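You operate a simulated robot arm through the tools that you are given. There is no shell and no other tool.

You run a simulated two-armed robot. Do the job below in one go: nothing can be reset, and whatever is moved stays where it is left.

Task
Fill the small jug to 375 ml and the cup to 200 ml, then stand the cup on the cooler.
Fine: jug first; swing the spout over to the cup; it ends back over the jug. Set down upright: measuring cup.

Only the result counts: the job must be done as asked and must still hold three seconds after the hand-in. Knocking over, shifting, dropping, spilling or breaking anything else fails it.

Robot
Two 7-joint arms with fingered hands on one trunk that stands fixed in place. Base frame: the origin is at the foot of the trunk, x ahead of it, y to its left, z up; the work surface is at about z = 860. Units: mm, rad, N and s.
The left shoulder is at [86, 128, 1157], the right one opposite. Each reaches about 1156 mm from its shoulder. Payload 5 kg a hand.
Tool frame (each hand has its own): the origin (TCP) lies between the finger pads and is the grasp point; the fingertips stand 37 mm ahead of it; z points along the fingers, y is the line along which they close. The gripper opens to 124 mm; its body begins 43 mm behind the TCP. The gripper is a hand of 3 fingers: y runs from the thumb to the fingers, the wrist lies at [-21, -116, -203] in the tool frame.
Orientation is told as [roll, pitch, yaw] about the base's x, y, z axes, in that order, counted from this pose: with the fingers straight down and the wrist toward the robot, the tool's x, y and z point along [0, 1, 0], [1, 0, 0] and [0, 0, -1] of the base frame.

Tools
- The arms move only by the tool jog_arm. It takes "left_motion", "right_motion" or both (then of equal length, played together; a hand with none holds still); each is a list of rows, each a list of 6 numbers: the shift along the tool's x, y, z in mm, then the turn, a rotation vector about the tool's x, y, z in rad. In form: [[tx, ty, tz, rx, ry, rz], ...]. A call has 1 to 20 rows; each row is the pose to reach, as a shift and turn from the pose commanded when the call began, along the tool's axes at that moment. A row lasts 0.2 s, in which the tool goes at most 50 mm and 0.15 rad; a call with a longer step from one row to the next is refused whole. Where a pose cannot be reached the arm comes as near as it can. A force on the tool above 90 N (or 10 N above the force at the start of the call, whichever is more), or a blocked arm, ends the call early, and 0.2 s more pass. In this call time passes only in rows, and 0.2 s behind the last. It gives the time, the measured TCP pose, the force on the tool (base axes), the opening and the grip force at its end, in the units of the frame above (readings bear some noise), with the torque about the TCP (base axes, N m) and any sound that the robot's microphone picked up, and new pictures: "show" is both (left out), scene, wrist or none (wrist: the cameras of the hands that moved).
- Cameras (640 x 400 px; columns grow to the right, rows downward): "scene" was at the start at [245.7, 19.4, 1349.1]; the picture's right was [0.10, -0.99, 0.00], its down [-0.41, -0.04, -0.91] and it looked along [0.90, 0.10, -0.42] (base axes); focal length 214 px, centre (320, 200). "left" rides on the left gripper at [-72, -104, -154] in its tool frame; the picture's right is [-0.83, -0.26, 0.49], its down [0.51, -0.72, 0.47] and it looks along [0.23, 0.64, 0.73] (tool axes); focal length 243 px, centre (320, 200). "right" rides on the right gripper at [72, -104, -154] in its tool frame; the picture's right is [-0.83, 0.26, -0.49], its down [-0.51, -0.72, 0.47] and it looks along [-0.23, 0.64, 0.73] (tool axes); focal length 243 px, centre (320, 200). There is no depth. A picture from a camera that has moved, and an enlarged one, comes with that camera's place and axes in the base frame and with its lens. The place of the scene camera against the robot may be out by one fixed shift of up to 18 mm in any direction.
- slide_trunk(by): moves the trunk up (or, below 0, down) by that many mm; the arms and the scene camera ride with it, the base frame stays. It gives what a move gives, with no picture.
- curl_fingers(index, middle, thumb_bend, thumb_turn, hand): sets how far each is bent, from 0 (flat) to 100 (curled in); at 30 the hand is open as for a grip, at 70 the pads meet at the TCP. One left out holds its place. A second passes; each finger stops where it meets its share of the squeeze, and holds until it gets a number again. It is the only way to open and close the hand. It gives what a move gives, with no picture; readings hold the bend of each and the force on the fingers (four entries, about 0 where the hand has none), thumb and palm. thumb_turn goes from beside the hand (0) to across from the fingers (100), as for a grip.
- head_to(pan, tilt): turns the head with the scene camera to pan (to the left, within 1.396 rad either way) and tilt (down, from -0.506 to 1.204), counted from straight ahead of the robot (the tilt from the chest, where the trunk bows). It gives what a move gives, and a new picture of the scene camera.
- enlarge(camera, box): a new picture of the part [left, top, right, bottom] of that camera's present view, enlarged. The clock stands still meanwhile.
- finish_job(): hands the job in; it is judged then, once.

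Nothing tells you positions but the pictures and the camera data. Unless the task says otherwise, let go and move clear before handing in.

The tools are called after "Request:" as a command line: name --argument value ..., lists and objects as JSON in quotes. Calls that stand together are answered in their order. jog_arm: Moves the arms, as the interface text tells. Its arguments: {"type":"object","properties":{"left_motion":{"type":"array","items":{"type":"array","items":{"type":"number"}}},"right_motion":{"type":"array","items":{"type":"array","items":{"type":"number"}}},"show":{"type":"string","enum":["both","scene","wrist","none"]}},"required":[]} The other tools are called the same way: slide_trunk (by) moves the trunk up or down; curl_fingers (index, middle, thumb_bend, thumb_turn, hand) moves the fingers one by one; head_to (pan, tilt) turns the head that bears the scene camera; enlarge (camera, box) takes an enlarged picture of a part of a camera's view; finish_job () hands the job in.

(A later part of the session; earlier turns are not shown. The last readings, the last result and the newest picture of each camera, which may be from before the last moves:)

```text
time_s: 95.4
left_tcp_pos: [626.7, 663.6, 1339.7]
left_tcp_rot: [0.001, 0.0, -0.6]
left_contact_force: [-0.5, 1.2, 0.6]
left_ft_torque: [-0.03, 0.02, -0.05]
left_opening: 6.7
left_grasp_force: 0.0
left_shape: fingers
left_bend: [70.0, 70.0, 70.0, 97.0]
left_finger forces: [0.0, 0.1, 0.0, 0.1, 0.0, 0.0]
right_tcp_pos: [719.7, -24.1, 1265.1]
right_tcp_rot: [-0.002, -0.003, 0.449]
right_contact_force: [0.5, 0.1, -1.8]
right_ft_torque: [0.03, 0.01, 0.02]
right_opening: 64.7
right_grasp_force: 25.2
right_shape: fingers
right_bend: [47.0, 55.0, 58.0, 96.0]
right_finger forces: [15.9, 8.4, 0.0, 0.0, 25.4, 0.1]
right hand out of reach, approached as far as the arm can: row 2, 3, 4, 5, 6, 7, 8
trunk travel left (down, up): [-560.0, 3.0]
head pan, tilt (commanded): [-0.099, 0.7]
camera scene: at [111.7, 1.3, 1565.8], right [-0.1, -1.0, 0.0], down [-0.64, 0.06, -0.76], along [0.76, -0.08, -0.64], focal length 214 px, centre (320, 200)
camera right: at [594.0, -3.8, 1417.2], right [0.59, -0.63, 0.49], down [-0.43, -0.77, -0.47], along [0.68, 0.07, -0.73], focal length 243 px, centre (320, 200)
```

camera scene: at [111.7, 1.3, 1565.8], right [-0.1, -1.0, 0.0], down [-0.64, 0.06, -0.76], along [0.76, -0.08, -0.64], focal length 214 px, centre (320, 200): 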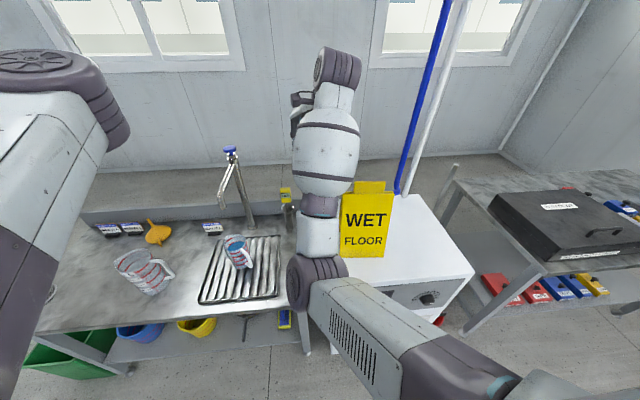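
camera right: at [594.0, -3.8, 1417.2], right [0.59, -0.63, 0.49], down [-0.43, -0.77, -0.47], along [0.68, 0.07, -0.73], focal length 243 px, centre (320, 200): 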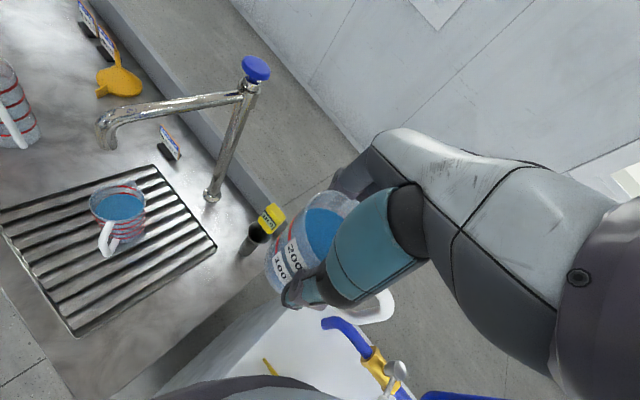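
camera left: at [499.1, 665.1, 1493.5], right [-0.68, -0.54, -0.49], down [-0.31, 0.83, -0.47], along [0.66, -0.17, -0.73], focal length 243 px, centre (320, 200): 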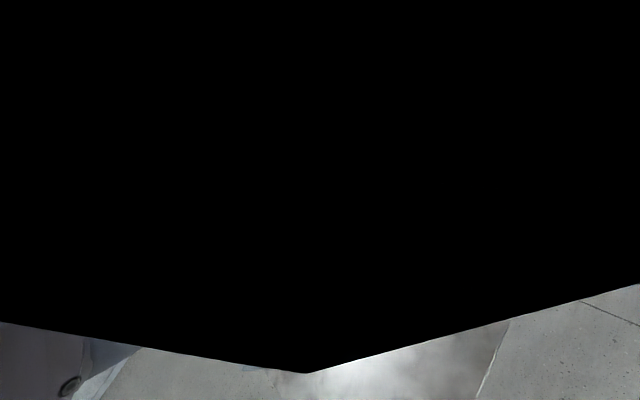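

Positive yaw made it worse, so I'll turn the other way: with the elbow now inboard, a negative yaw should line the hand up with the forearm and restore reach.

Request:
jog_arm --right_motion '[[0, 0, 0, 0, 0, 0.04], [0, 0, 0, 0, 0, 0.1], [0, 0, 0, 0, 0, 0.16], [0, 0, 0, 0, 0, 0.22], [0, 0, 0, 0, 0, 0.28], [0, 0, 0, 0, 0, 0.34], [0, 0, 0, 0, 0, 0.4], [0, 0, 0, 0, 0, 0.46], [0, 0, 0, 0, 0, 0.52], [0, 0, 0, 0, 0, 0.58], [0, 0, 0, 0, 0, 0.64], [0, 0, 0, 0, 0, 0.68], [0, 0, 0, 0, 0, 0.7]]' --show "both"

```text
time_s: 98.2
left_tcp_pos: [626.1, 663.6, 1340.5]
left_tcp_rot: [-0.001, 0.001, -0.6]
left_contact_force: [-0.2, 1.2, 0.0]
left_ft_torque: [-0.02, 0.01, -0.01]
left_opening: 6.9
left_grasp_force: 0.1
left_shape: fingers
left_bend: [70.0, 70.0, 70.0, 97.0]
left_finger forces: [0.0, 0.0, 0.1, 0.0, 0.0, 0.1]
right_tcp_pos: [720.5, -25.7, 1264.6]
right_tcp_rot: [0.002, -0.004, -0.254]
right_contact_force: [0.1, 0.6, -1.1]
right_ft_torque: [-0.03, -0.01, 0.0]
right_opening: 64.4
right_grasp_force: 24.7
right_shape: fingers
right_bend: [47.0, 55.0, 58.0, 96.0]
right_finger forces: [16.0, 8.3, 0.0, 0.0, 25.5, 0.0]
trunk travel left (down, up): [-560.0, 3.0]
head pan, tilt (commanded): [-0.099, 0.7]
camera scene: at [111.8, 1.2, 1565.8], right [-0.1, -1.0, 0.0], down [-0.64, 0.06, -0.76], along [0.76, -0.08, -0.64], focal length 214 px, centre (320, 200)
camera right: at [636.3, 71.7, 1416.8], right [0.04, -0.87, 0.49], down [-0.82, -0.31, -0.48], along [0.57, -0.38, -0.73], focal length 243 px, centre (320, 200)
```

scene: 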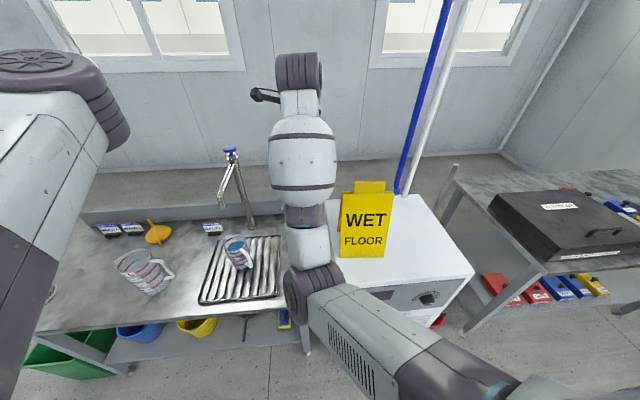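
right: 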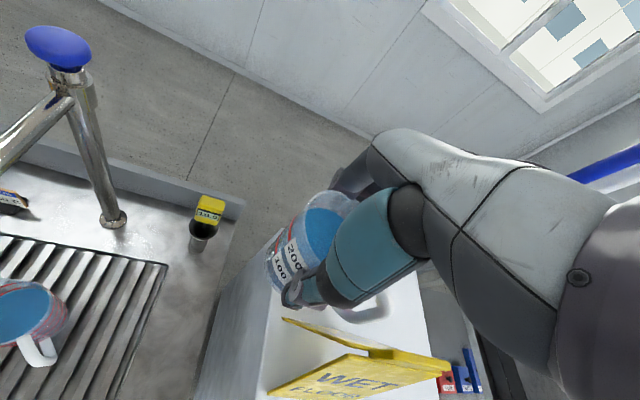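

Reach is fine again at yaw −0.25. I'll raise back to about 1305 with a bit more negative yaw, then continue.

Request:
jog_arm --right_motion '[[0, 0, -4, 0, 0, 0.03], [0, 0, -10, 0, 0, 0.08], [0, 0, -17, 0, 0, 0.13], [0, 0, -25, 0, 0, 0.18], [0, 0, -33, 0, 0, 0.22], [0, 0, -38, 0, 0, 0.25], [0, 0, -40, 0, 0, 0.26]]' --show "scene"

```text
time_s: 99.8
left_tcp_pos: [626.1, 663.8, 1340.5]
left_tcp_rot: [0.001, 0.0, -0.603]
left_contact_force: [0.8, 0.4, 0.3]
left_ft_torque: [-0.03, 0.02, 0.01]
left_opening: 6.5
left_grasp_force: 0.0
left_shape: fingers
left_bend: [70.0, 70.0, 70.0, 97.0]
left_finger forces: [0.0, 0.1, 0.0, 0.1, 0.0, 0.0]
right_tcp_pos: [735.1, -29.9, 1294.2]
right_tcp_rot: [0.004, -0.008, -0.509]
right_contact_force: [-0.3, 0.1, -2.1]
right_ft_torque: [-0.02, -0.06, -0.01]
right_opening: 64.7
right_grasp_force: 24.8
right_shape: fingers
right_bend: [47.0, 55.0, 58.0, 96.0]
right_finger forces: [15.9, 8.2, 0.0, 0.0, 25.4, 0.0]
right hand out of reach, approached as far as the arm can: row 4, 5, 6, 7
trunk travel left (down, up): [-560.0, 3.0]
head pan, tilt (commanded): [-0.099, 0.7]
camera scene: at [111.8, 1.3, 1565.8], right [-0.1, -1.0, 0.0], down [-0.64, 0.06, -0.76], along [0.76, -0.08, -0.64], focal length 214 px, centre (320, 200)
```

scene: 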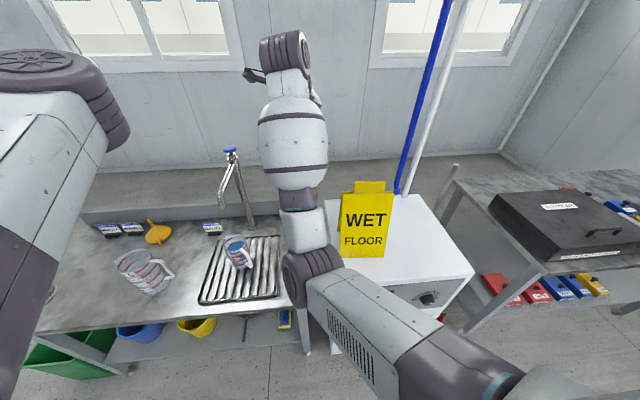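

Reach at this height is better a bit farther forward (x≈735). I'll cross over the sign along x≈730, z≈1294 (cup bottom ~1220, sign top ~1172), staying clear of the vertical pipes near (830, −400); first half now.

Request:
jog_arm --right_motion '[[-4.1, 1.9, 0, 0, 0, 0], [-12.2, 5.8, 0, 0, 0, 0], [-24.4, 11.6, 0, 0, 0, 0], [-40.7, 19.4, 0, 0, 0, 0], [-58.4, 27.7, 0, 0, 0, 0], [-77.4, 36.8, 0, 0, 0, 0], [-95.1, 45.2, 0, 0, 0, 0], [-111.4, 52.9, 0, 0, 0, 0], [-124.9, 59.3, 0, 0, 0, 0], [-135.8, 64.5, 0, 0, 0, 0]]' --show "both"

```text
time_s: 102.0
left_tcp_pos: [627.0, 662.6, 1341.4]
left_tcp_rot: [0.0, -0.002, -0.6]
left_contact_force: [-0.3, -1.2, 0.6]
left_ft_torque: [0.0, 0.03, 0.02]
left_opening: 6.7
left_grasp_force: 0.1
left_shape: fingers
left_bend: [70.0, 70.0, 70.0, 97.0]
left_finger forces: [0.0, 0.0, 0.0, 0.0, 0.0, 0.0]
right_tcp_pos: [724.5, -179.8, 1293.8]
right_tcp_rot: [0.003, -0.003, -0.512]
right_contact_force: [-0.4, 0.3, -1.9]
right_ft_torque: [0.01, -0.06, 0.01]
right_opening: 64.5
right_grasp_force: 24.7
right_shape: fingers
right_bend: [47.0, 55.0, 58.0, 96.0]
right_finger forces: [15.9, 8.2, 0.0, 0.1, 25.4, 0.0]
trunk travel left (down, up): [-560.0, 3.0]
head pan, tilt (commanded): [-0.099, 0.7]
camera scene: at [111.9, 0.6, 1565.7], right [-0.1, -1.0, 0.0], down [-0.64, 0.06, -0.76], along [0.76, -0.08, -0.64], focal length 214 px, centre (320, 200)
camera right: at [667.9, -65.7, 1446.9], right [-0.18, -0.85, 0.49], down [-0.88, -0.09, -0.47], along [0.45, -0.52, -0.73], focal length 243 px, centre (320, 200)
```

scene: 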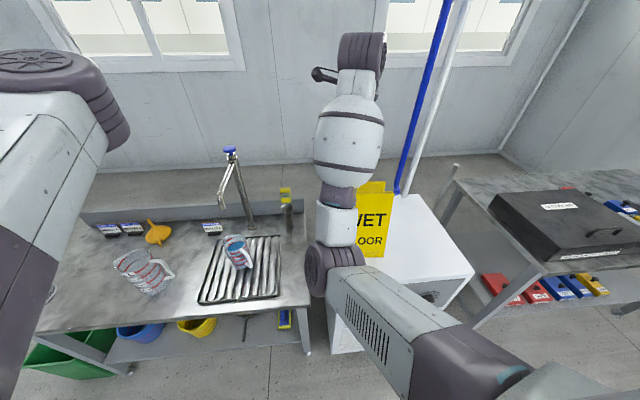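
right: 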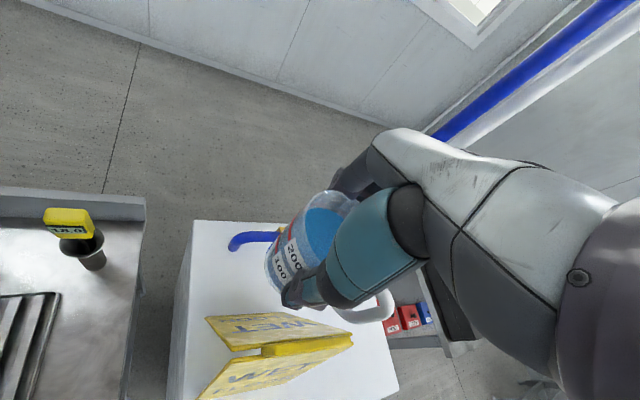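

Good reach and clearance. I'll continue past the sign to about (700, −330).

Request:
jog_arm --right_motion '[[-4.3, 1.6, 0, 0, 0, 0], [-12.9, 4.7, 0, 0, 0, 0], [-25.7, 9.3, 0, 0, 0, 0], [-42.9, 15.5, 0, 0, 0, 0], [-61.4, 22.3, 0, 0, 0, 0], [-81.5, 29.5, 0, 0, 0, 0], [-100, 36.3, 0, 0, 0, 0], [-117.2, 42.5, 0, 0, 0, 0], [-131.5, 47.7, 0, 0, 0, 0], [-142.9, 51.8, 0, 0, 0, 0]]' --show "both"

Request:
enlarge --camera "scene" --box '[300, 0, 500, 320]'

```text
time_s: 104.2
left_tcp_pos: [626.1, 663.2, 1340.4]
left_tcp_rot: [0.001, 0.0, -0.601]
left_contact_force: [-0.2, -1.2, -1.0]
left_ft_torque: [0.01, -0.02, -0.01]
left_opening: 6.7
left_grasp_force: 0.1
left_shape: fingers
left_bend: [70.0, 70.0, 70.0, 97.0]
left_finger forces: [0.1, 0.0, 0.0, 0.0, 0.0, 0.1]
right_tcp_pos: [699.2, -330.9, 1292.2]
right_tcp_rot: [0.003, -0.003, -0.514]
right_contact_force: [0.6, -0.2, -1.8]
right_ft_torque: [0.0, -0.05, 0.0]
right_opening: 64.4
right_grasp_force: 24.2
right_shape: fingers
right_bend: [47.0, 55.0, 58.0, 96.0]
right_finger forces: [15.9, 8.1, 0.0, 0.1, 25.3, 0.0]
trunk travel left (down, up): [-560.0, 3.0]
head pan, tilt (commanded): [-0.099, 0.7]
camera scene: at [111.7, 0.5, 1565.8], right [-0.1, -1.0, 0.0], down [-0.64, 0.06, -0.76], along [0.76, -0.08, -0.64], focal length 214 px, centre (320, 200)
camera right: at [643.8, -216.1, 1445.2], right [-0.18, -0.85, 0.49], down [-0.88, -0.09, -0.47], along [0.45, -0.52, -0.73], focal length 243 px, centre (320, 200)
```

scene: 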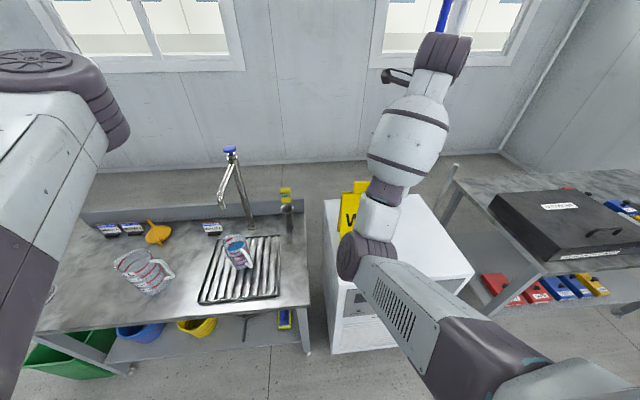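
right: 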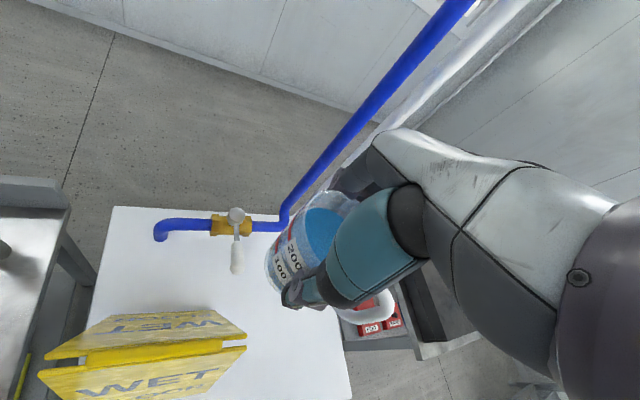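

```text
1.25 times, centred on (400, 160) of scene
camera zoom: at [111.7, 0.5, 1565.8], right [-0.1, -1.0, 0.0], down [-0.64, 0.06, -0.76], along [0.76, -0.08, -0.64], focal length 268 px, centre (220, 250)
```

zoom: 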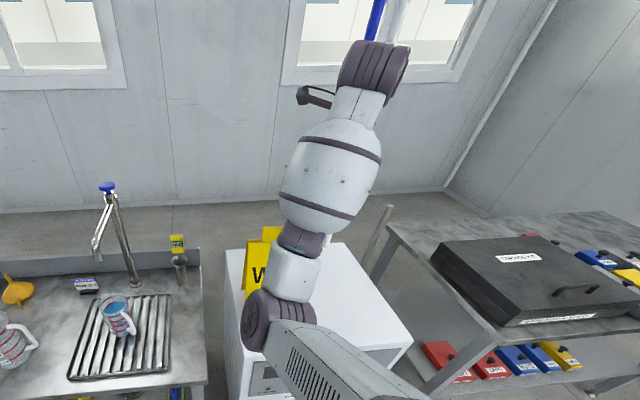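

Past the sign now. I'll move back and right to (640, −440) while lowering to z≈1150.

Request:
jog_arm --right_motion '[[-2.5, 0, 2.8, 0, 0, 0], [-8.7, 0.1, 10, 0, 0, 0], [-17.4, 0.2, 20, 0, 0, 0], [-28.5, 0.4, 32.7, 0, 0, 0], [-41, 0.6, 46.9, 0, 0, 0], [-54.6, 0.7, 62.5, 0, 0, 0], [-69.4, 1, 79.5, 0, 0, 0], [-83.1, 1.1, 95.1, 0, 0, 0], [-95.5, 1.3, 109.3, 0, 0, 0], [-106.6, 1.5, 122.1, 0, 0, 0], [-115.3, 1.6, 132, 0, 0, 0], [-121.5, 1.7, 139, 0, 0, 0], [-124, 1.7, 142, 0, 0, 0]]' --show "both"

Request:
enlarge --camera "right" --box '[0, 150, 420, 400]'

```text
time_s: 107.0
left_tcp_pos: [625.6, 662.5, 1340.3]
left_tcp_rot: [0.002, 0.0, -0.6]
left_contact_force: [0.8, 0.7, 0.0]
left_ft_torque: [0.01, 0.0, 0.03]
left_opening: 6.7
left_grasp_force: 0.0
left_shape: fingers
left_bend: [70.0, 70.0, 70.0, 97.0]
left_finger forces: [0.0, 0.0, 0.1, 0.0, 0.1, 0.1]
right_tcp_pos: [640.3, -439.0, 1152.0]
right_tcp_rot: [0.004, -0.004, -0.512]
right_contact_force: [-0.6, 0.1, -2.2]
right_ft_torque: [0.0, -0.02, -0.02]
right_opening: 64.5
right_grasp_force: 24.4
right_shape: fingers
right_bend: [47.0, 55.0, 58.0, 96.0]
right_finger forces: [15.9, 8.1, 0.0, 0.0, 25.0, 0.1]
trunk travel left (down, up): [-560.0, 3.0]
head pan, tilt (commanded): [-0.099, 0.7]
camera scene: at [111.7, 1.1, 1565.8], right [-0.1, -1.0, 0.0], down [-0.64, 0.06, -0.76], along [0.76, -0.08, -0.64], focal length 214 px, centre (320, 200)
camera right: at [584.9, -323.9, 1303.7], right [-0.18, -0.85, 0.49], down [-0.88, -0.09, -0.48], along [0.45, -0.52, -0.73], focal length 243 px, centre (320, 200)
```

scene: 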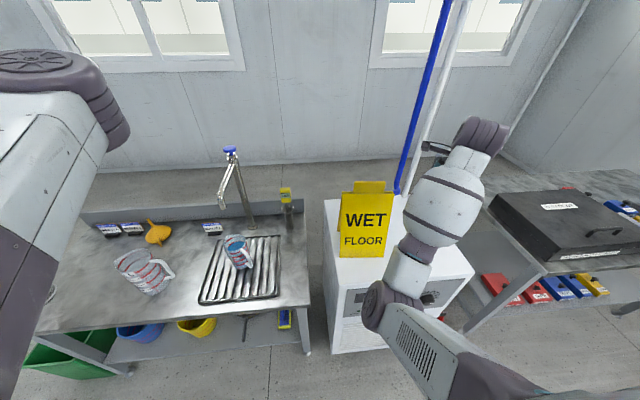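
right: 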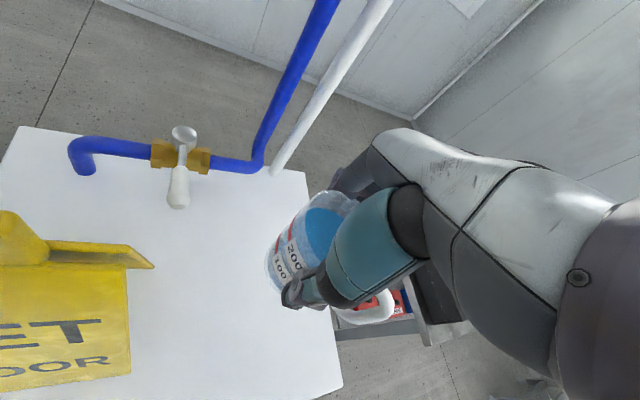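

```text
1.52 times, centred on (210, 275) of right
camera zoom: at [584.9, -323.9, 1303.7], right [-0.18, -0.85, 0.49], down [-0.88, -0.09, -0.48], along [0.45, -0.52, -0.73], focal length 370 px, centre (488, 86)
```

zoom: 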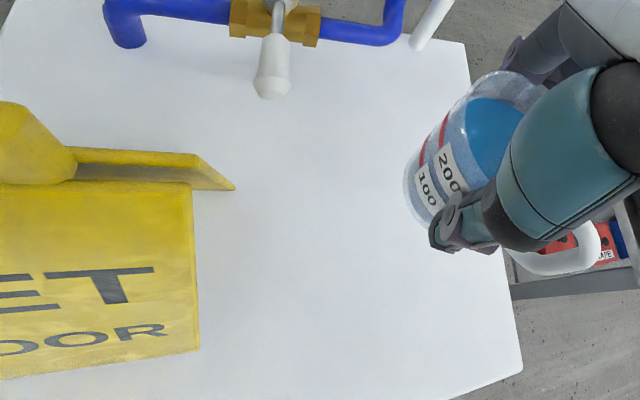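

The cooler top spans about x 480–922, y −598…−100; the cup hangs above free space at (640, −439). I'll descend to about 985, then feel for contact in small steps.

Request:
jog_arm --right_motion '[[0, 0, 4, 0, 0, 0], [0, 0, 14, 0, 0, 0], [0, 0, 29, 0, 0, 0], [0, 0, 48, 0, 0, 0], [0, 0, 70, 0, 0, 0], [0, 0, 92, 0, 0, 0], [0, 0, 114, 0, 0, 0], [0, 0, 134, 0, 0, 0], [0, 0, 150, 0, 0, 0], [0, 0, 161, 0, 0, 0], [0, 0, 167, 0, 0, 0]]' --show "both"

Request:
enlarge --camera "scene" --box '[320, 120, 540, 340]'

Request:
enlarge --camera "right" --box '[180, 150, 460, 350]'

```text
time_s: 109.4
left_tcp_pos: [626.2, 661.7, 1340.4]
left_tcp_rot: [-0.002, 0.0, -0.6]
left_contact_force: [0.5, 1.6, -0.4]
left_ft_torque: [-0.01, 0.03, -0.01]
left_opening: 6.9
left_grasp_force: 0.1
left_shape: fingers
left_bend: [70.0, 70.0, 70.0, 97.0]
left_finger forces: [0.0, 0.0, 0.0, 0.0, 0.1, 0.1]
right_tcp_pos: [642.3, -440.1, 982.3]
right_tcp_rot: [0.001, -0.003, -0.511]
right_contact_force: [0.5, -0.1, -1.8]
right_ft_torque: [0.03, 0.0, -0.02]
right_opening: 64.6
right_grasp_force: 24.0
right_shape: fingers
right_bend: [47.0, 55.0, 58.0, 96.0]
right_finger forces: [15.9, 8.1, 0.1, 0.0, 24.9, 0.0]
trunk travel left (down, up): [-560.0, 3.0]
head pan, tilt (commanded): [-0.099, 0.7]
camera scene: at [111.7, 1.0, 1565.8], right [-0.1, -1.0, 0.0], down [-0.64, 0.06, -0.76], along [0.76, -0.08, -0.64], focal length 214 px, centre (320, 200)
camera right: at [585.8, -325.4, 1136.2], right [-0.18, -0.85, 0.49], down [-0.88, -0.09, -0.47], along [0.45, -0.52, -0.73], focal length 243 px, centre (320, 200)
```

scene: 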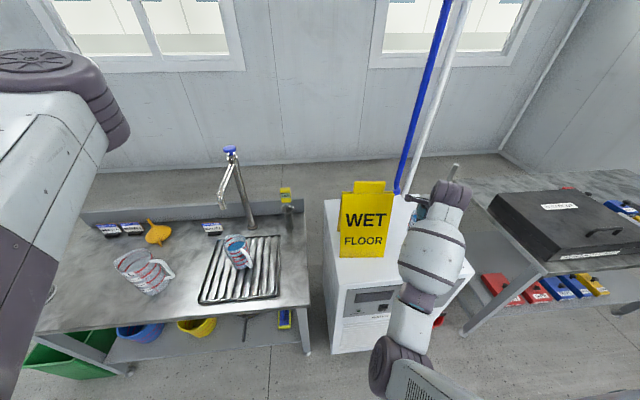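
right: 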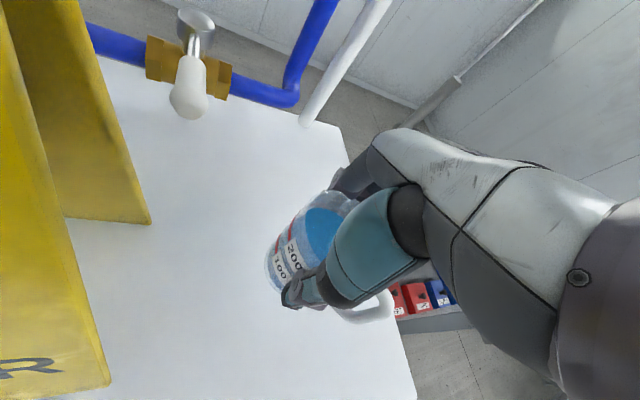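

```text
1.82 times, centred on (430, 230) of scene
camera zoom: at [111.7, 1.0, 1565.8], right [-0.1, -1.0, 0.0], down [-0.64, 0.06, -0.76], along [0.76, -0.08, -0.64], focal length 390 px, centre (120, 146)
```

zoom: 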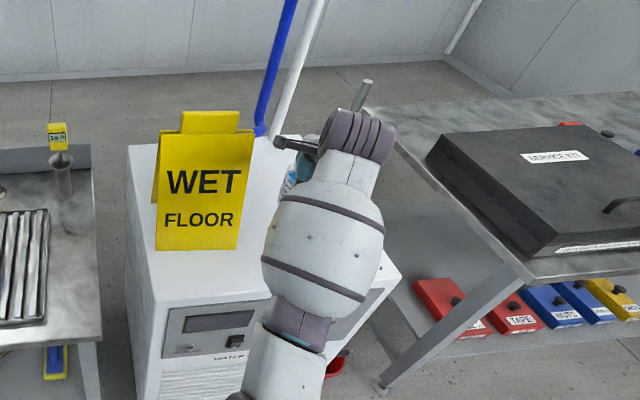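

```text
2.00 times, centred on (320, 250) of right
camera zoom: at [585.8, -325.4, 1136.2], right [-0.18, -0.85, 0.49], down [-0.88, -0.09, -0.47], along [0.45, -0.52, -0.73], focal length 485 px, centre (320, 100)
```

zoom: 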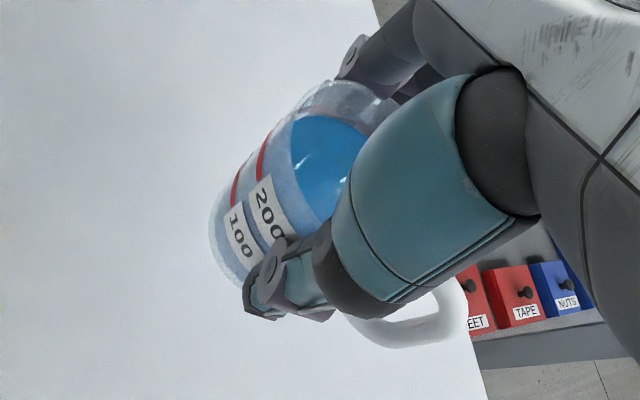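

I'll now feel downward in small steps, reading the force.

Request:
jog_arm --right_motion '[[0, 0, 5, 0, 0, 0], [0, 0, 10, 0, 0, 0], [0, 0, 15, 0, 0, 0], [0, 0, 19, 0, 0, 0], [0, 0, 22, 0, 0, 0]]' --show "wrist"

Request:
enlarge --camera "right" --box '[180, 150, 460, 350]'

```text
time_s: 110.6
left_tcp_pos: [625.9, 663.3, 1341.3]
left_tcp_rot: [0.0, -0.001, -0.601]
left_contact_force: [1.3, 0.8, -0.8]
left_ft_torque: [-0.02, 0.0, -0.01]
left_opening: 6.6
left_grasp_force: 0.0
left_shape: fingers
left_bend: [70.0, 70.0, 70.0, 97.0]
left_finger forces: [0.0, 0.1, 0.0, 0.0, 0.1, 0.0]
right_tcp_pos: [642.3, -438.4, 961.9]
right_tcp_rot: [0.003, -0.003, -0.512]
right_contact_force: [0.3, 0.6, -3.0]
right_ft_torque: [-0.01, 0.0, 0.01]
right_opening: 64.5
right_grasp_force: 24.9
right_shape: fingers
right_bend: [47.0, 55.0, 58.0, 96.0]
right_finger forces: [15.7, 8.1, 0.0, 0.1, 24.9, 0.0]
trunk travel left (down, up): [-560.0, 3.0]
head pan, tilt (commanded): [-0.099, 0.7]
camera right: at [585.8, -324.2, 1114.7], right [-0.18, -0.85, 0.49], down [-0.88, -0.09, -0.48], along [0.45, -0.52, -0.73], focal length 243 px, centre (320, 200)
```

right: 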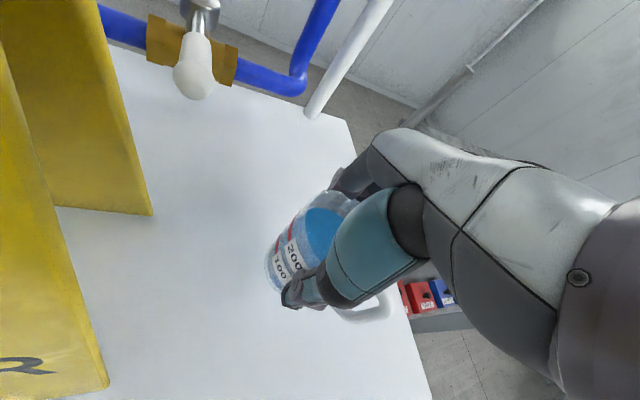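

```text
2.00 times, centred on (320, 250) of right
camera zoom: at [585.8, -324.2, 1114.7], right [-0.18, -0.85, 0.49], down [-0.88, -0.09, -0.48], along [0.45, -0.52, -0.73], focal length 485 px, centre (320, 100)
```

zoom: 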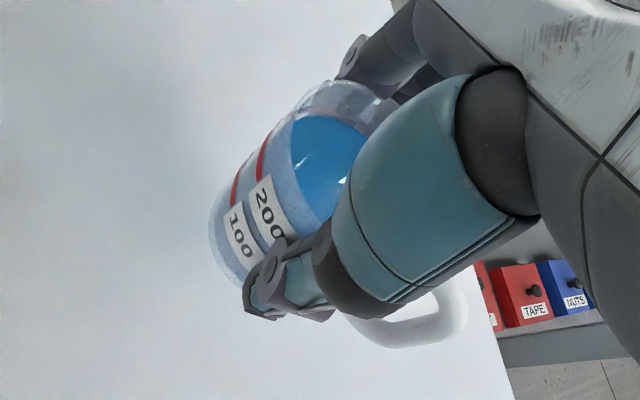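

Request:
jog_arm --right_motion '[[0, 0, 3, 0, 0, 0], [0, 0, 6, 0, 0, 0], [0, 0, 9, 0, 0, 0], [0, 0, 12, 0, 0, 0]]' --show "none"

Request:
enlarge --camera "right" --box '[180, 150, 460, 350]'

```text
time_s: 111.6
left_tcp_pos: [626.0, 664.1, 1340.7]
left_tcp_rot: [0.0, 0.0, -0.599]
left_contact_force: [0.7, -0.4, 0.1]
left_ft_torque: [0.02, 0.04, 0.02]
left_opening: 6.6
left_grasp_force: 0.1
left_shape: fingers
left_bend: [70.0, 70.0, 70.0, 97.0]
left_finger forces: [0.0, 0.1, 0.0, 0.0, 0.1, 0.1]
right_tcp_pos: [641.7, -438.3, 949.1]
right_tcp_rot: [0.002, -0.003, -0.51]
right_contact_force: [0.7, 0.4, -2.0]
right_ft_torque: [0.0, -0.04, 0.0]
right_opening: 64.7
right_grasp_force: 24.3
right_shape: fingers
right_bend: [47.0, 55.0, 58.0, 96.0]
right_finger forces: [15.8, 8.1, 0.0, 0.0, 24.9, 0.1]
trunk travel left (down, up): [-560.0, 3.0]
head pan, tilt (commanded): [-0.099, 0.7]
```

```text
2.00 times, centred on (320, 250) of right
camera zoom: at [586.1, -323.7, 1102.6], right [-0.18, -0.85, 0.49], down [-0.88, -0.09, -0.47], along [0.45, -0.52, -0.73], focal length 485 px, centre (320, 100)
```

zoom: 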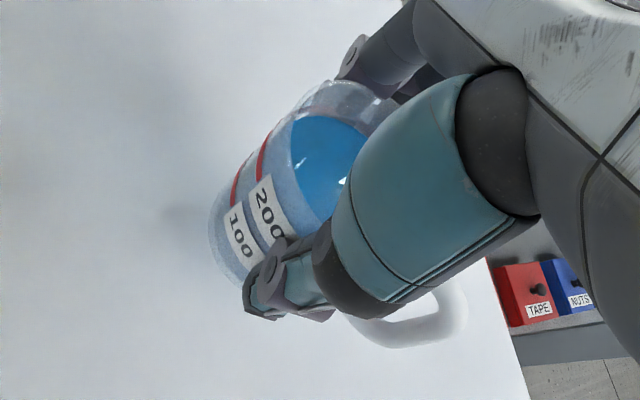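

Request:
jog_arm --right_motion '[[0, 0, 2, 0, 0, 0], [0, 0, 4, 0, 0, 0], [0, 0, 6, 0, 0, 0]]' --show "none"

Request:
enlarge --camera "right" --box '[180, 150, 460, 350]'

```text
time_s: 112.4
left_tcp_pos: [626.2, 663.2, 1340.3]
left_tcp_rot: [0.0, 0.0, -0.601]
left_contact_force: [0.6, -0.5, 0.0]
left_ft_torque: [0.01, -0.04, 0.02]
left_opening: 6.7
left_grasp_force: 0.1
left_shape: fingers
left_bend: [70.0, 70.0, 70.0, 97.0]
left_finger forces: [0.0, 0.1, 0.0, 0.0, 0.0, 0.0]
right_tcp_pos: [642.5, -438.5, 945.0]
right_tcp_rot: [0.001, -0.005, -0.509]
right_contact_force: [0.2, -0.8, -2.2]
right_ft_torque: [0.04, -0.04, 0.03]
right_opening: 64.6
right_grasp_force: 24.6
right_shape: fingers
right_bend: [47.0, 55.0, 58.0, 96.0]
right_finger forces: [15.8, 8.2, 0.1, 0.0, 24.9, 0.1]
trunk travel left (down, up): [-560.0, 3.0]
head pan, tilt (commanded): [-0.099, 0.7]
```

```text
2.00 times, centred on (320, 250) of right
camera zoom: at [586.1, -324.4, 1096.7], right [-0.18, -0.85, 0.49], down [-0.88, -0.09, -0.48], along [0.45, -0.52, -0.73], focal length 485 px, centre (320, 100)
```

zoom: 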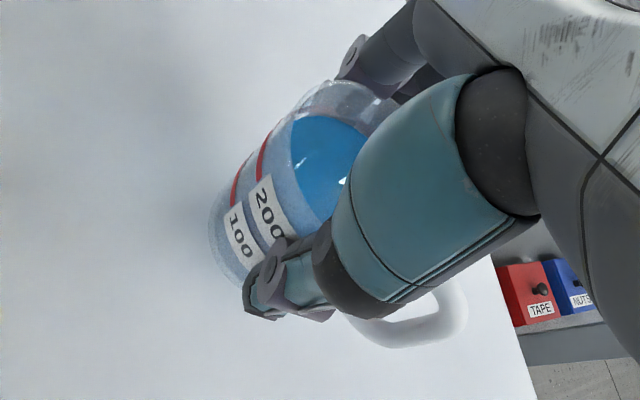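

Request:
jog_arm --right_motion '[[0, 0, 2, 0, 0, 0], [0, 0, 4, 0, 0, 0], [0, 0, 6, 0, 0, 0]]' --show "none"

Request:
enlarge --camera "right" --box '[180, 150, 460, 350]'

```text
time_s: 113.2
left_tcp_pos: [626.2, 661.9, 1340.9]
left_tcp_rot: [-0.002, 0.001, -0.601]
left_contact_force: [-0.6, 0.0, 0.0]
left_ft_torque: [-0.01, 0.01, 0.0]
left_opening: 6.7
left_grasp_force: 0.1
left_shape: fingers
left_bend: [70.0, 70.0, 70.0, 97.0]
left_finger forces: [0.1, 0.1, 0.0, 0.0, 0.1, 0.0]
right_tcp_pos: [642.6, -438.5, 937.7]
right_tcp_rot: [0.004, -0.003, -0.511]
right_contact_force: [-0.1, -0.4, -2.4]
right_ft_torque: [0.05, -0.02, 0.01]
right_opening: 64.6
right_grasp_force: 24.6
right_shape: fingers
right_bend: [47.0, 55.0, 58.0, 96.0]
right_finger forces: [15.8, 8.1, 0.0, 0.2, 24.9, 0.0]
trunk travel left (down, up): [-560.0, 3.0]
head pan, tilt (commanded): [-0.099, 0.7]
```

```text
2.00 times, centred on (320, 250) of right
camera zoom: at [585.9, -324.5, 1090.9], right [-0.18, -0.85, 0.49], down [-0.88, -0.09, -0.48], along [0.45, -0.52, -0.73], focal length 485 px, centre (320, 100)
```

zoom: 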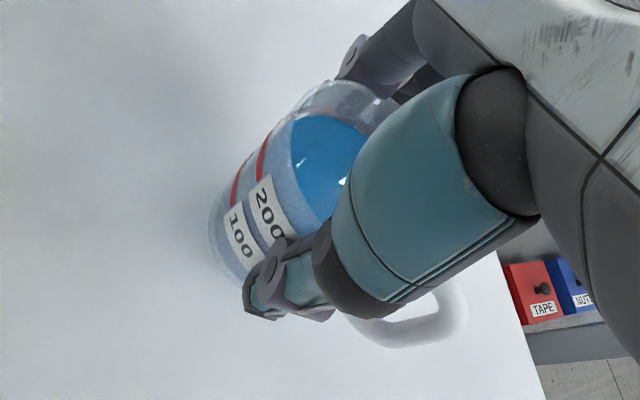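

Request:
jog_arm --right_motion '[[0, 0, 1.5, 0, 0, 0], [0, 0, 3, 0, 0, 0], [0, 0, 4.5, 0, 0, 0]]' --show "none"

Request:
jog_arm --right_motion '[[0, 0, 1.5, 0, 0, 0], [0, 0, 3, 0, 0, 0]]' --show "none"

Request:
enlarge --camera "right" --box '[180, 150, 460, 350]'

```text
time_s: 114.0
left_tcp_pos: [627.4, 663.1, 1340.5]
left_tcp_rot: [0.0, 0.0, -0.6]
left_contact_force: [0.2, 0.4, -0.4]
left_ft_torque: [-0.02, 0.0, -0.02]
left_opening: 6.8
left_grasp_force: 0.0
left_shape: fingers
left_bend: [70.0, 70.0, 70.0, 97.0]
left_finger forces: [0.0, 0.0, 0.0, 0.0, 0.0, 0.1]
right_tcp_pos: [642.1, -437.5, 933.0]
right_tcp_rot: [0.005, -0.003, -0.511]
right_contact_force: [-0.7, 0.8, -2.0]
right_ft_torque: [-0.02, -0.04, -0.01]
right_opening: 64.7
right_grasp_force: 24.3
right_shape: fingers
right_bend: [47.0, 55.0, 58.0, 96.0]
right_finger forces: [15.9, 8.2, 0.1, 0.0, 25.0, 0.1]
trunk travel left (down, up): [-560.0, 3.0]
head pan, tilt (commanded): [-0.099, 0.7]
```

```text
time_s: 114.6
left_tcp_pos: [625.1, 662.6, 1341.6]
left_tcp_rot: [-0.001, -0.003, -0.6]
left_contact_force: [-0.2, -0.3, 0.7]
left_ft_torque: [-0.01, 0.0, 0.02]
left_opening: 6.8
left_grasp_force: 0.1
left_shape: fingers
left_bend: [70.0, 70.0, 70.0, 97.0]
left_finger forces: [0.0, 0.1, 0.0, 0.1, 0.0, 0.0]
right_tcp_pos: [640.7, -436.8, 932.0]
right_tcp_rot: [0.003, -0.008, -0.511]
right_contact_force: [1.4, 0.8, 7.8]
right_ft_torque: [-0.18, -0.11, 0.0]
right_opening: 64.3
right_grasp_force: 25.2
right_shape: fingers
right_bend: [46.0, 55.0, 59.0, 96.0]
right_finger forces: [16.1, 9.0, 0.0, 0.0, 25.4, 0.0]
trunk travel left (down, up): [-560.0, 3.0]
head pan, tilt (commanded): [-0.099, 0.7]
```

```text
2.00 times, centred on (320, 250) of right
camera zoom: at [585.1, -323.4, 1084.7], right [-0.18, -0.85, 0.49], down [-0.87, -0.09, -0.48], along [0.45, -0.52, -0.73], focal length 485 px, centre (320, 100)
```

zoom: 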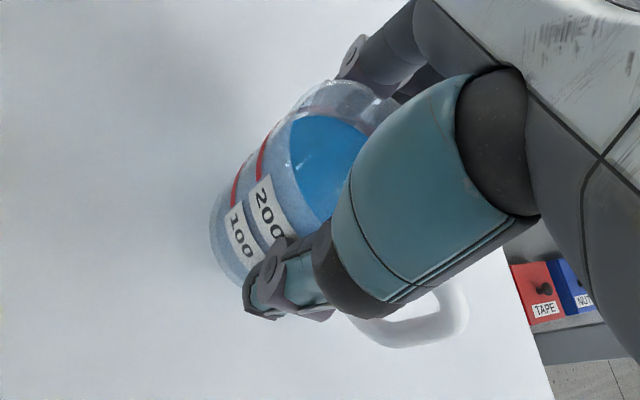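

Contact: the cup base is on the cooler top (force reversed to +7.8 N). I'll ease the press slightly and open the hand in two stages.

Request:
jog_arm --right_motion '[[0, 0, -1.2, 0, 0, 0]]' --show "none"

Request:
curl_fingers --hand "right" --index 42 --middle 42 --thumb_bend 45

Request:
curl_fingers --hand "right" --index 30 --middle 30 --thumb_bend 30

Request:
enlarge --camera "right" --box '[180, 150, 460, 350]'

```text
time_s: 115.0
left_tcp_pos: [626.0, 663.0, 1340.2]
left_tcp_rot: [0.0, 0.0, -0.6]
left_contact_force: [0.3, 0.2, 0.0]
left_ft_torque: [-0.01, 0.01, 0.0]
left_opening: 7.0
left_grasp_force: 0.1
left_shape: fingers
left_bend: [70.0, 70.0, 70.0, 97.0]
left_finger forces: [0.0, 0.1, 0.0, 0.0, 0.1, 0.0]
right_tcp_pos: [642.5, -436.8, 931.4]
right_tcp_rot: [0.004, -0.006, -0.511]
right_contact_force: [1.6, 1.1, 5.5]
right_ft_torque: [-0.15, -0.23, 0.04]
right_opening: 64.5
right_grasp_force: 25.1
right_shape: fingers
right_bend: [46.0, 55.0, 59.0, 96.0]
right_finger forces: [16.3, 8.8, 0.0, 0.1, 24.8, 0.0]
trunk travel left (down, up): [-560.0, 3.0]
head pan, tilt (commanded): [-0.099, 0.7]
```

```text
time_s: 116.0
left_tcp_pos: [626.0, 662.5, 1339.9]
left_tcp_rot: [0.001, 0.0, -0.599]
left_contact_force: [0.2, -0.1, 0.2]
left_ft_torque: [-0.02, -0.02, -0.03]
left_opening: 6.7
left_grasp_force: 0.0
left_shape: fingers
left_bend: [70.0, 70.0, 70.0, 97.0]
left_finger forces: [0.0, 0.0, 0.1, 0.0, 0.1, 0.1]
right_tcp_pos: [641.8, -439.8, 931.1]
right_tcp_rot: [0.004, -0.003, -0.512]
right_contact_force: [-0.2, -0.1, 0.2]
right_ft_torque: [-0.01, -0.03, -0.04]
right_opening: 87.9
right_grasp_force: 0.0
right_shape: fingers
right_bend: [42.0, 42.0, 45.0, 97.0]
right_finger forces: [0.0, 0.0, 0.0, 0.0, 0.0, 0.0]
trunk travel left (down, up): [-560.0, 3.0]
head pan, tilt (commanded): [-0.099, 0.7]
```

```text
time_s: 117.0
left_tcp_pos: [627.1, 663.4, 1340.5]
left_tcp_rot: [0.0, 0.0, -0.6]
left_contact_force: [-0.4, -0.4, -0.3]
left_ft_torque: [0.02, -0.02, 0.02]
left_opening: 6.7
left_grasp_force: 0.1
left_shape: fingers
left_bend: [70.0, 70.0, 70.0, 97.0]
left_finger forces: [0.0, 0.1, 0.0, 0.0, 0.1, 0.0]
right_tcp_pos: [641.0, -438.8, 931.6]
right_tcp_rot: [0.003, -0.004, -0.51]
right_contact_force: [0.2, -0.3, -0.4]
right_ft_torque: [0.03, 0.0, -0.03]
right_opening: 128.3
right_grasp_force: 0.1
right_shape: fingers
right_bend: [30.0, 30.0, 30.0, 97.0]
right_finger forces: [0.0, 0.0, 0.1, 0.1, 0.0, 0.0]
trunk travel left (down, up): [-560.0, 3.0]
head pan, tilt (commanded): [-0.099, 0.7]
```

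```text
2.00 times, centred on (320, 250) of right
camera zoom: at [585.2, -324.2, 1084.4], right [-0.18, -0.85, 0.49], down [-0.88, -0.09, -0.48], along [0.45, -0.52, -0.73], focal length 485 px, centre (320, 100)
```

zoom: 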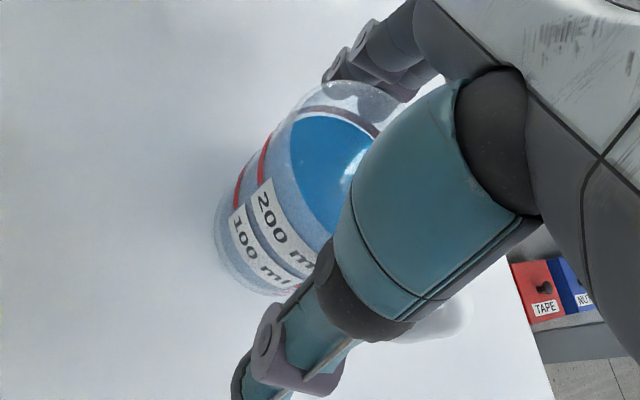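

The cup stands free. I'll lift the open hand straight up clear of it.

Request:
jog_arm --right_motion '[[0, 0, -10, 0, 0, 0], [0, 0, -25, 0, 0, 0], [0, 0, -45, 0, 0, 0], [0, 0, -70, 0, 0, 0], [0, 0, -100, 0, 0, 0], [0, 0, -135, 0, 0, 0], [0, 0, -170, 0, 0, 0], [0, 0, -200, 0, 0, 0]]' --show "both"

Request:
enlarge --camera "right" --box '[140, 150, 380, 350]'

Request:
enlarge --camera "scene" --box '[310, 150, 510, 320]'

```text
time_s: 118.8
left_tcp_pos: [624.8, 662.9, 1340.2]
left_tcp_rot: [-0.001, 0.001, -0.601]
left_contact_force: [0.0, 0.3, 0.5]
left_ft_torque: [0.03, -0.01, 0.05]
left_opening: 6.8
left_grasp_force: 0.1
left_shape: fingers
left_bend: [70.0, 70.0, 70.0, 97.0]
left_finger forces: [0.0, 0.1, 0.0, 0.1, 0.0, 0.0]
right_tcp_pos: [640.2, -440.3, 1132.9]
right_tcp_rot: [0.003, -0.002, -0.512]
right_contact_force: [0.0, 0.0, -0.2]
right_ft_torque: [0.06, -0.03, 0.02]
right_opening: 128.6
right_grasp_force: 0.0
right_shape: fingers
right_bend: [30.0, 30.0, 30.0, 97.0]
right_finger forces: [0.1, 0.0, 0.0, 0.0, 0.0, 0.0]
trunk travel left (down, up): [-560.0, 3.0]
head pan, tilt (commanded): [-0.099, 0.7]
camera scene: at [111.3, 1.3, 1565.9], right [-0.1, -1.0, 0.0], down [-0.64, 0.06, -0.77], along [0.76, -0.08, -0.64], focal length 214 px, centre (320, 200)
camera right: at [584.3, -324.8, 1285.4], right [-0.18, -0.85, 0.49], down [-0.88, -0.09, -0.48], along [0.45, -0.52, -0.73], focal length 243 px, centre (320, 200)
```

scene: 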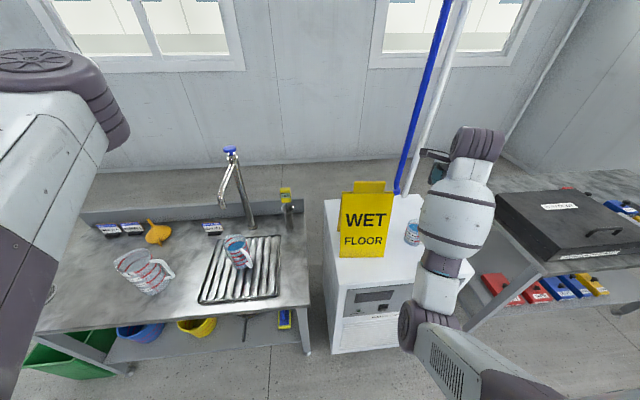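
right: 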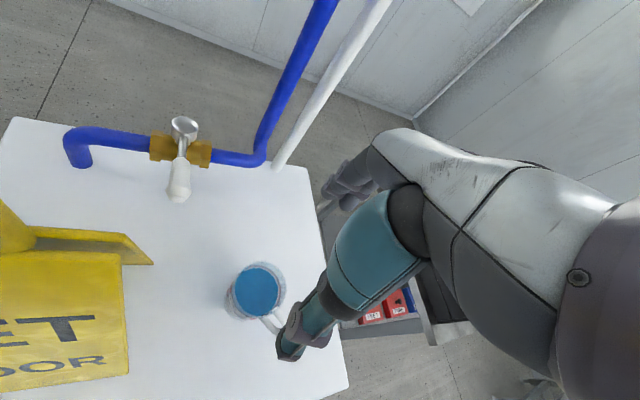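

```text
2.00 times, centred on (260, 250) of right
camera zoom: at [584.3, -324.8, 1285.4], right [-0.18, -0.85, 0.49], down [-0.88, -0.09, -0.48], along [0.45, -0.52, -0.73], focal length 485 px, centre (440, 100)
```

zoom: 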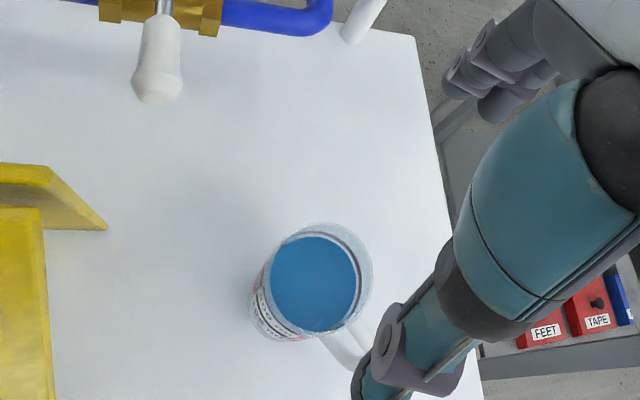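

```text
2.35 times, centred on (410, 235) of scene
camera zoom: at [111.3, 1.3, 1565.9], right [-0.1, -1.0, 0.0], down [-0.64, 0.06, -0.77], along [0.76, -0.08, -0.64], focal length 505 px, centre (108, 118)
```

zoom: 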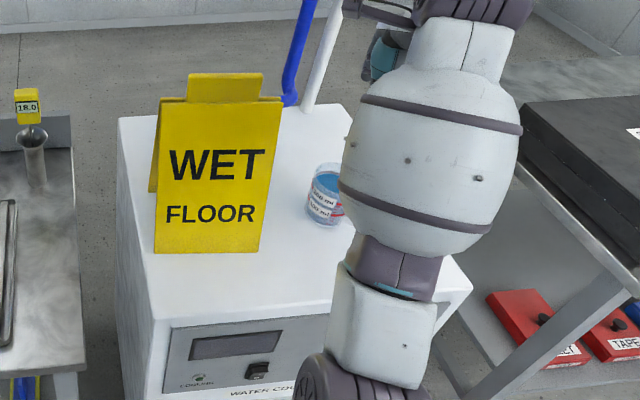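

The cup stands upright on the cooler with its water. Now the sign: originally its front-bottom corners were at about (560, −141) and (562, −313). I'll measure where they are now with high zoom.

Request:
enlarge --camera "scene" --box '[320, 170, 420, 270]'

Request:
head_to --pan -0.2 --tilt 0.8

Request:
enlarge --camera "scene" --box '[270, 140, 430, 260]'

Request:
enlarge --camera "right" --box '[0, 100, 360, 400]'

```text
4.00 times, centred on (370, 220) of scene
camera zoom: at [111.3, 1.3, 1565.9], right [-0.1, -1.0, 0.0], down [-0.64, 0.06, -0.77], along [0.76, -0.08, -0.64], focal length 858 px, centre (120, 120)
```

zoom: 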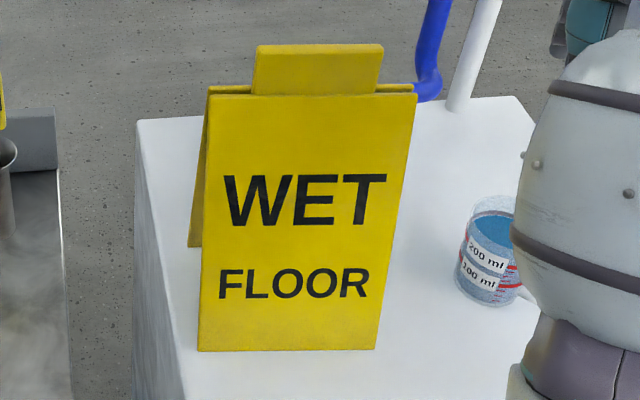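

```text
time_s: 119.4
left_tcp_pos: [626.4, 663.5, 1340.3]
left_tcp_rot: [0.0, 0.0, -0.601]
left_contact_force: [-0.4, -0.2, -0.1]
left_ft_torque: [-0.02, 0.02, 0.0]
left_opening: 6.9
left_grasp_force: 0.1
left_shape: fingers
left_bend: [70.0, 70.0, 70.0, 97.0]
left_finger forces: [0.1, 0.0, 0.1, 0.1, 0.0, 0.1]
right_tcp_pos: [641.3, -439.6, 1130.5]
right_tcp_rot: [0.006, -0.004, -0.512]
right_contact_force: [0.8, -0.7, -0.2]
right_ft_torque: [-0.01, 0.02, -0.01]
right_opening: 128.6
right_grasp_force: 0.2
right_shape: fingers
right_bend: [30.0, 30.0, 30.0, 97.0]
right_finger forces: [0.0, 0.0, 0.0, 0.0, 0.1, 0.0]
trunk travel left (down, up): [-560.0, 3.0]
head pan, tilt (commanded): [-0.201, 0.799]
camera scene: at [105.9, -6.4, 1557.6], right [-0.2, -0.98, 0.0], down [-0.7, 0.14, -0.7], along [0.68, -0.14, -0.72], focal length 214 px, centre (320, 200)
```

scene: 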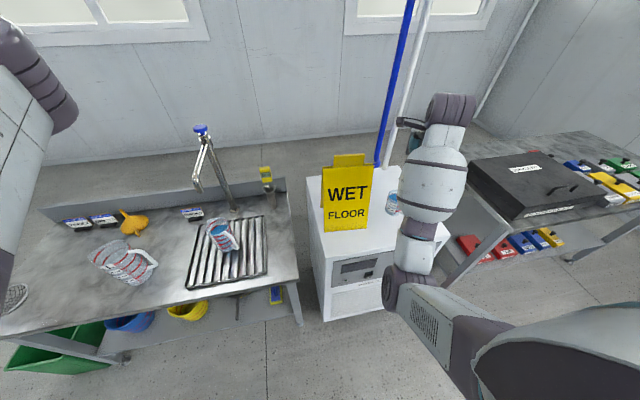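

```text
3.33 times, centred on (350, 200) of scene
camera zoom: at [105.9, -6.4, 1557.6], right [-0.2, -0.98, 0.0], down [-0.7, 0.14, -0.7], along [0.68, -0.14, -0.72], focal length 715 px, centre (220, 200)
```

zoom: 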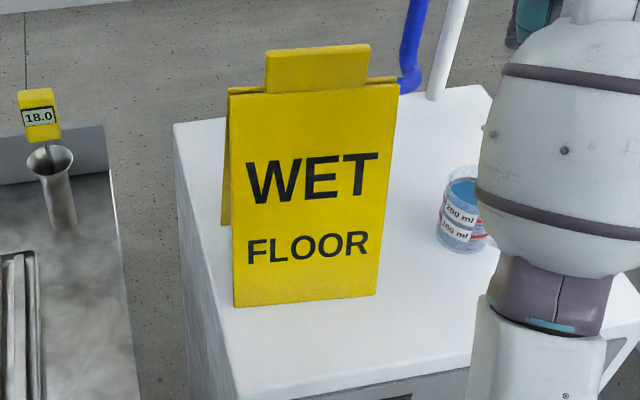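

```text
1.33 times, centred on (180, 250) of right
camera zoom: at [584.5, -324.7, 1284.7], right [-0.18, -0.85, 0.49], down [-0.88, -0.09, -0.48], along [0.45, -0.52, -0.73], focal length 324 px, centre (507, 133)
```

zoom: 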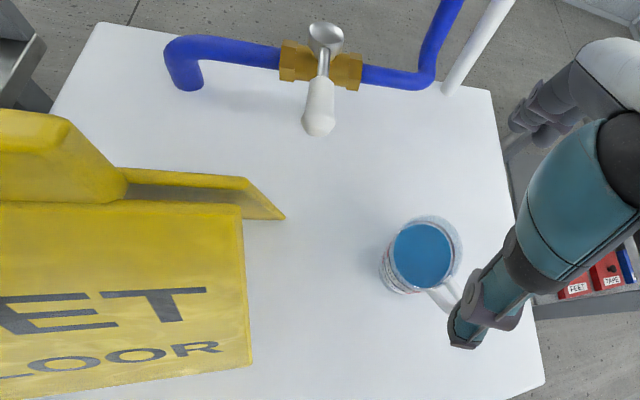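

Current front corners: about (587, −122) and (572, −290), so the sign must move by roughly (−19, −22) mm and turn +0.1 rad. I'll grip it by its top tab with the right hand, lift a few millimetres and set it back. First: raise the right hand, turn it, then pitch it a bit for better wrist range.

Request:
jog_arm --right_motion '[[6, -3, -20, 0, 0, -0.07], [12, -6, -40, 0, 0, -0.14], [18, -9, -60, 0, 0, -0.21], [24, -12, -80, 0, 0, -0.28], [30, -15, -95, 0, 0, -0.35], [35.9, -17.8, -109, 0, 0, -0.423]]' --show "none"

Request:
jog_arm --right_motion '[[0, 0, 0, -0.09, 0, 0], [0, 0, 0, -0.18, 0, 0], [0, 0, 0, -0.27, 0, 0], [0, 0, 0, -0.35, 0, 0]]' --show "both"

```text
time_s: 120.8
left_tcp_pos: [625.9, 664.4, 1339.8]
left_tcp_rot: [-0.001, -0.003, -0.6]
left_contact_force: [-0.2, 0.2, -0.2]
left_ft_torque: [0.02, 0.0, 0.01]
left_opening: 6.7
left_grasp_force: 0.0
left_shape: fingers
left_bend: [70.0, 70.0, 70.0, 97.0]
left_finger forces: [0.1, 0.1, 0.0, 0.1, 0.0, 0.1]
right_tcp_pos: [641.8, -397.4, 1241.7]
right_tcp_rot: [0.0, -0.006, -0.087]
right_contact_force: [-0.4, 0.2, -0.1]
right_ft_torque: [-0.01, 0.0, -0.04]
right_opening: 128.6
right_grasp_force: 0.0
right_shape: fingers
right_bend: [30.0, 30.0, 30.0, 98.0]
right_finger forces: [0.1, 0.1, 0.0, 0.0, 0.1, 0.1]
trunk travel left (down, up): [-560.0, 3.0]
head pan, tilt (commanded): [-0.201, 0.799]
```

```text
time_s: 121.8
left_tcp_pos: [626.3, 661.8, 1341.1]
left_tcp_rot: [0.002, 0.001, -0.6]
left_contact_force: [0.3, 0.7, -0.6]
left_ft_torque: [-0.01, 0.0, -0.01]
left_opening: 6.7
left_grasp_force: 0.1
left_shape: fingers
left_bend: [70.0, 70.0, 70.0, 97.0]
left_finger forces: [0.1, 0.0, 0.0, 0.0, 0.0, 0.0]
right_tcp_pos: [641.9, -398.4, 1240.8]
right_tcp_rot: [0.002, -0.356, -0.09]
right_contact_force: [-0.8, -0.1, 0.8]
right_ft_torque: [-0.03, 0.03, 0.01]
right_opening: 128.3
right_grasp_force: 0.0
right_shape: fingers
right_bend: [30.0, 30.0, 30.0, 98.0]
right_finger forces: [0.0, 0.1, 0.1, 0.1, 0.0, 0.0]
trunk travel left (down, up): [-560.0, 3.0]
head pan, tilt (commanded): [-0.201, 0.799]
camera scene: at [105.7, -7.2, 1557.5], right [-0.2, -0.98, 0.0], down [-0.7, 0.14, -0.7], along [0.68, -0.14, -0.72], focal length 214 px, centre (320, 200)
camera right: at [498.2, -313.6, 1348.3], right [0.0, -0.83, 0.55], down [-0.56, -0.46, -0.69], along [0.83, -0.31, -0.46], focal length 243 px, centre (320, 200)
```

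scene: 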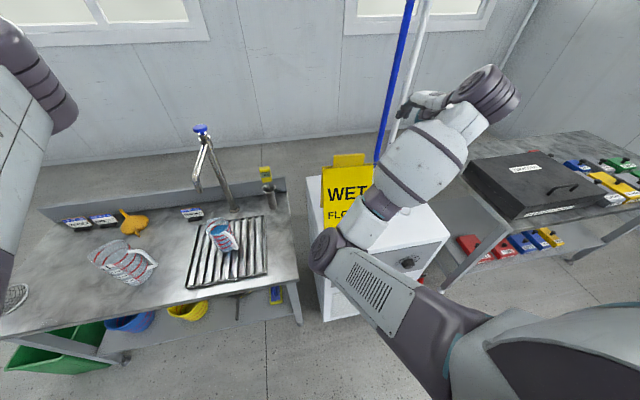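
right: 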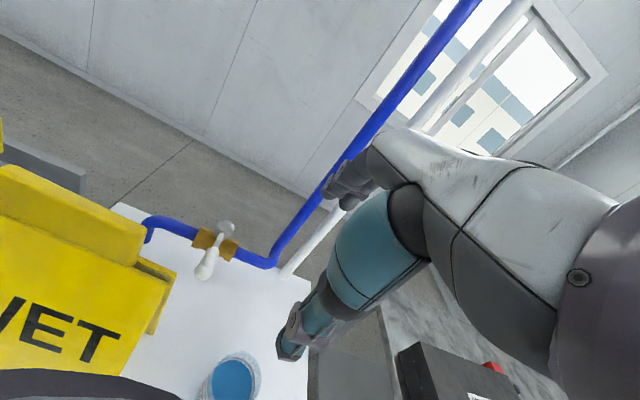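

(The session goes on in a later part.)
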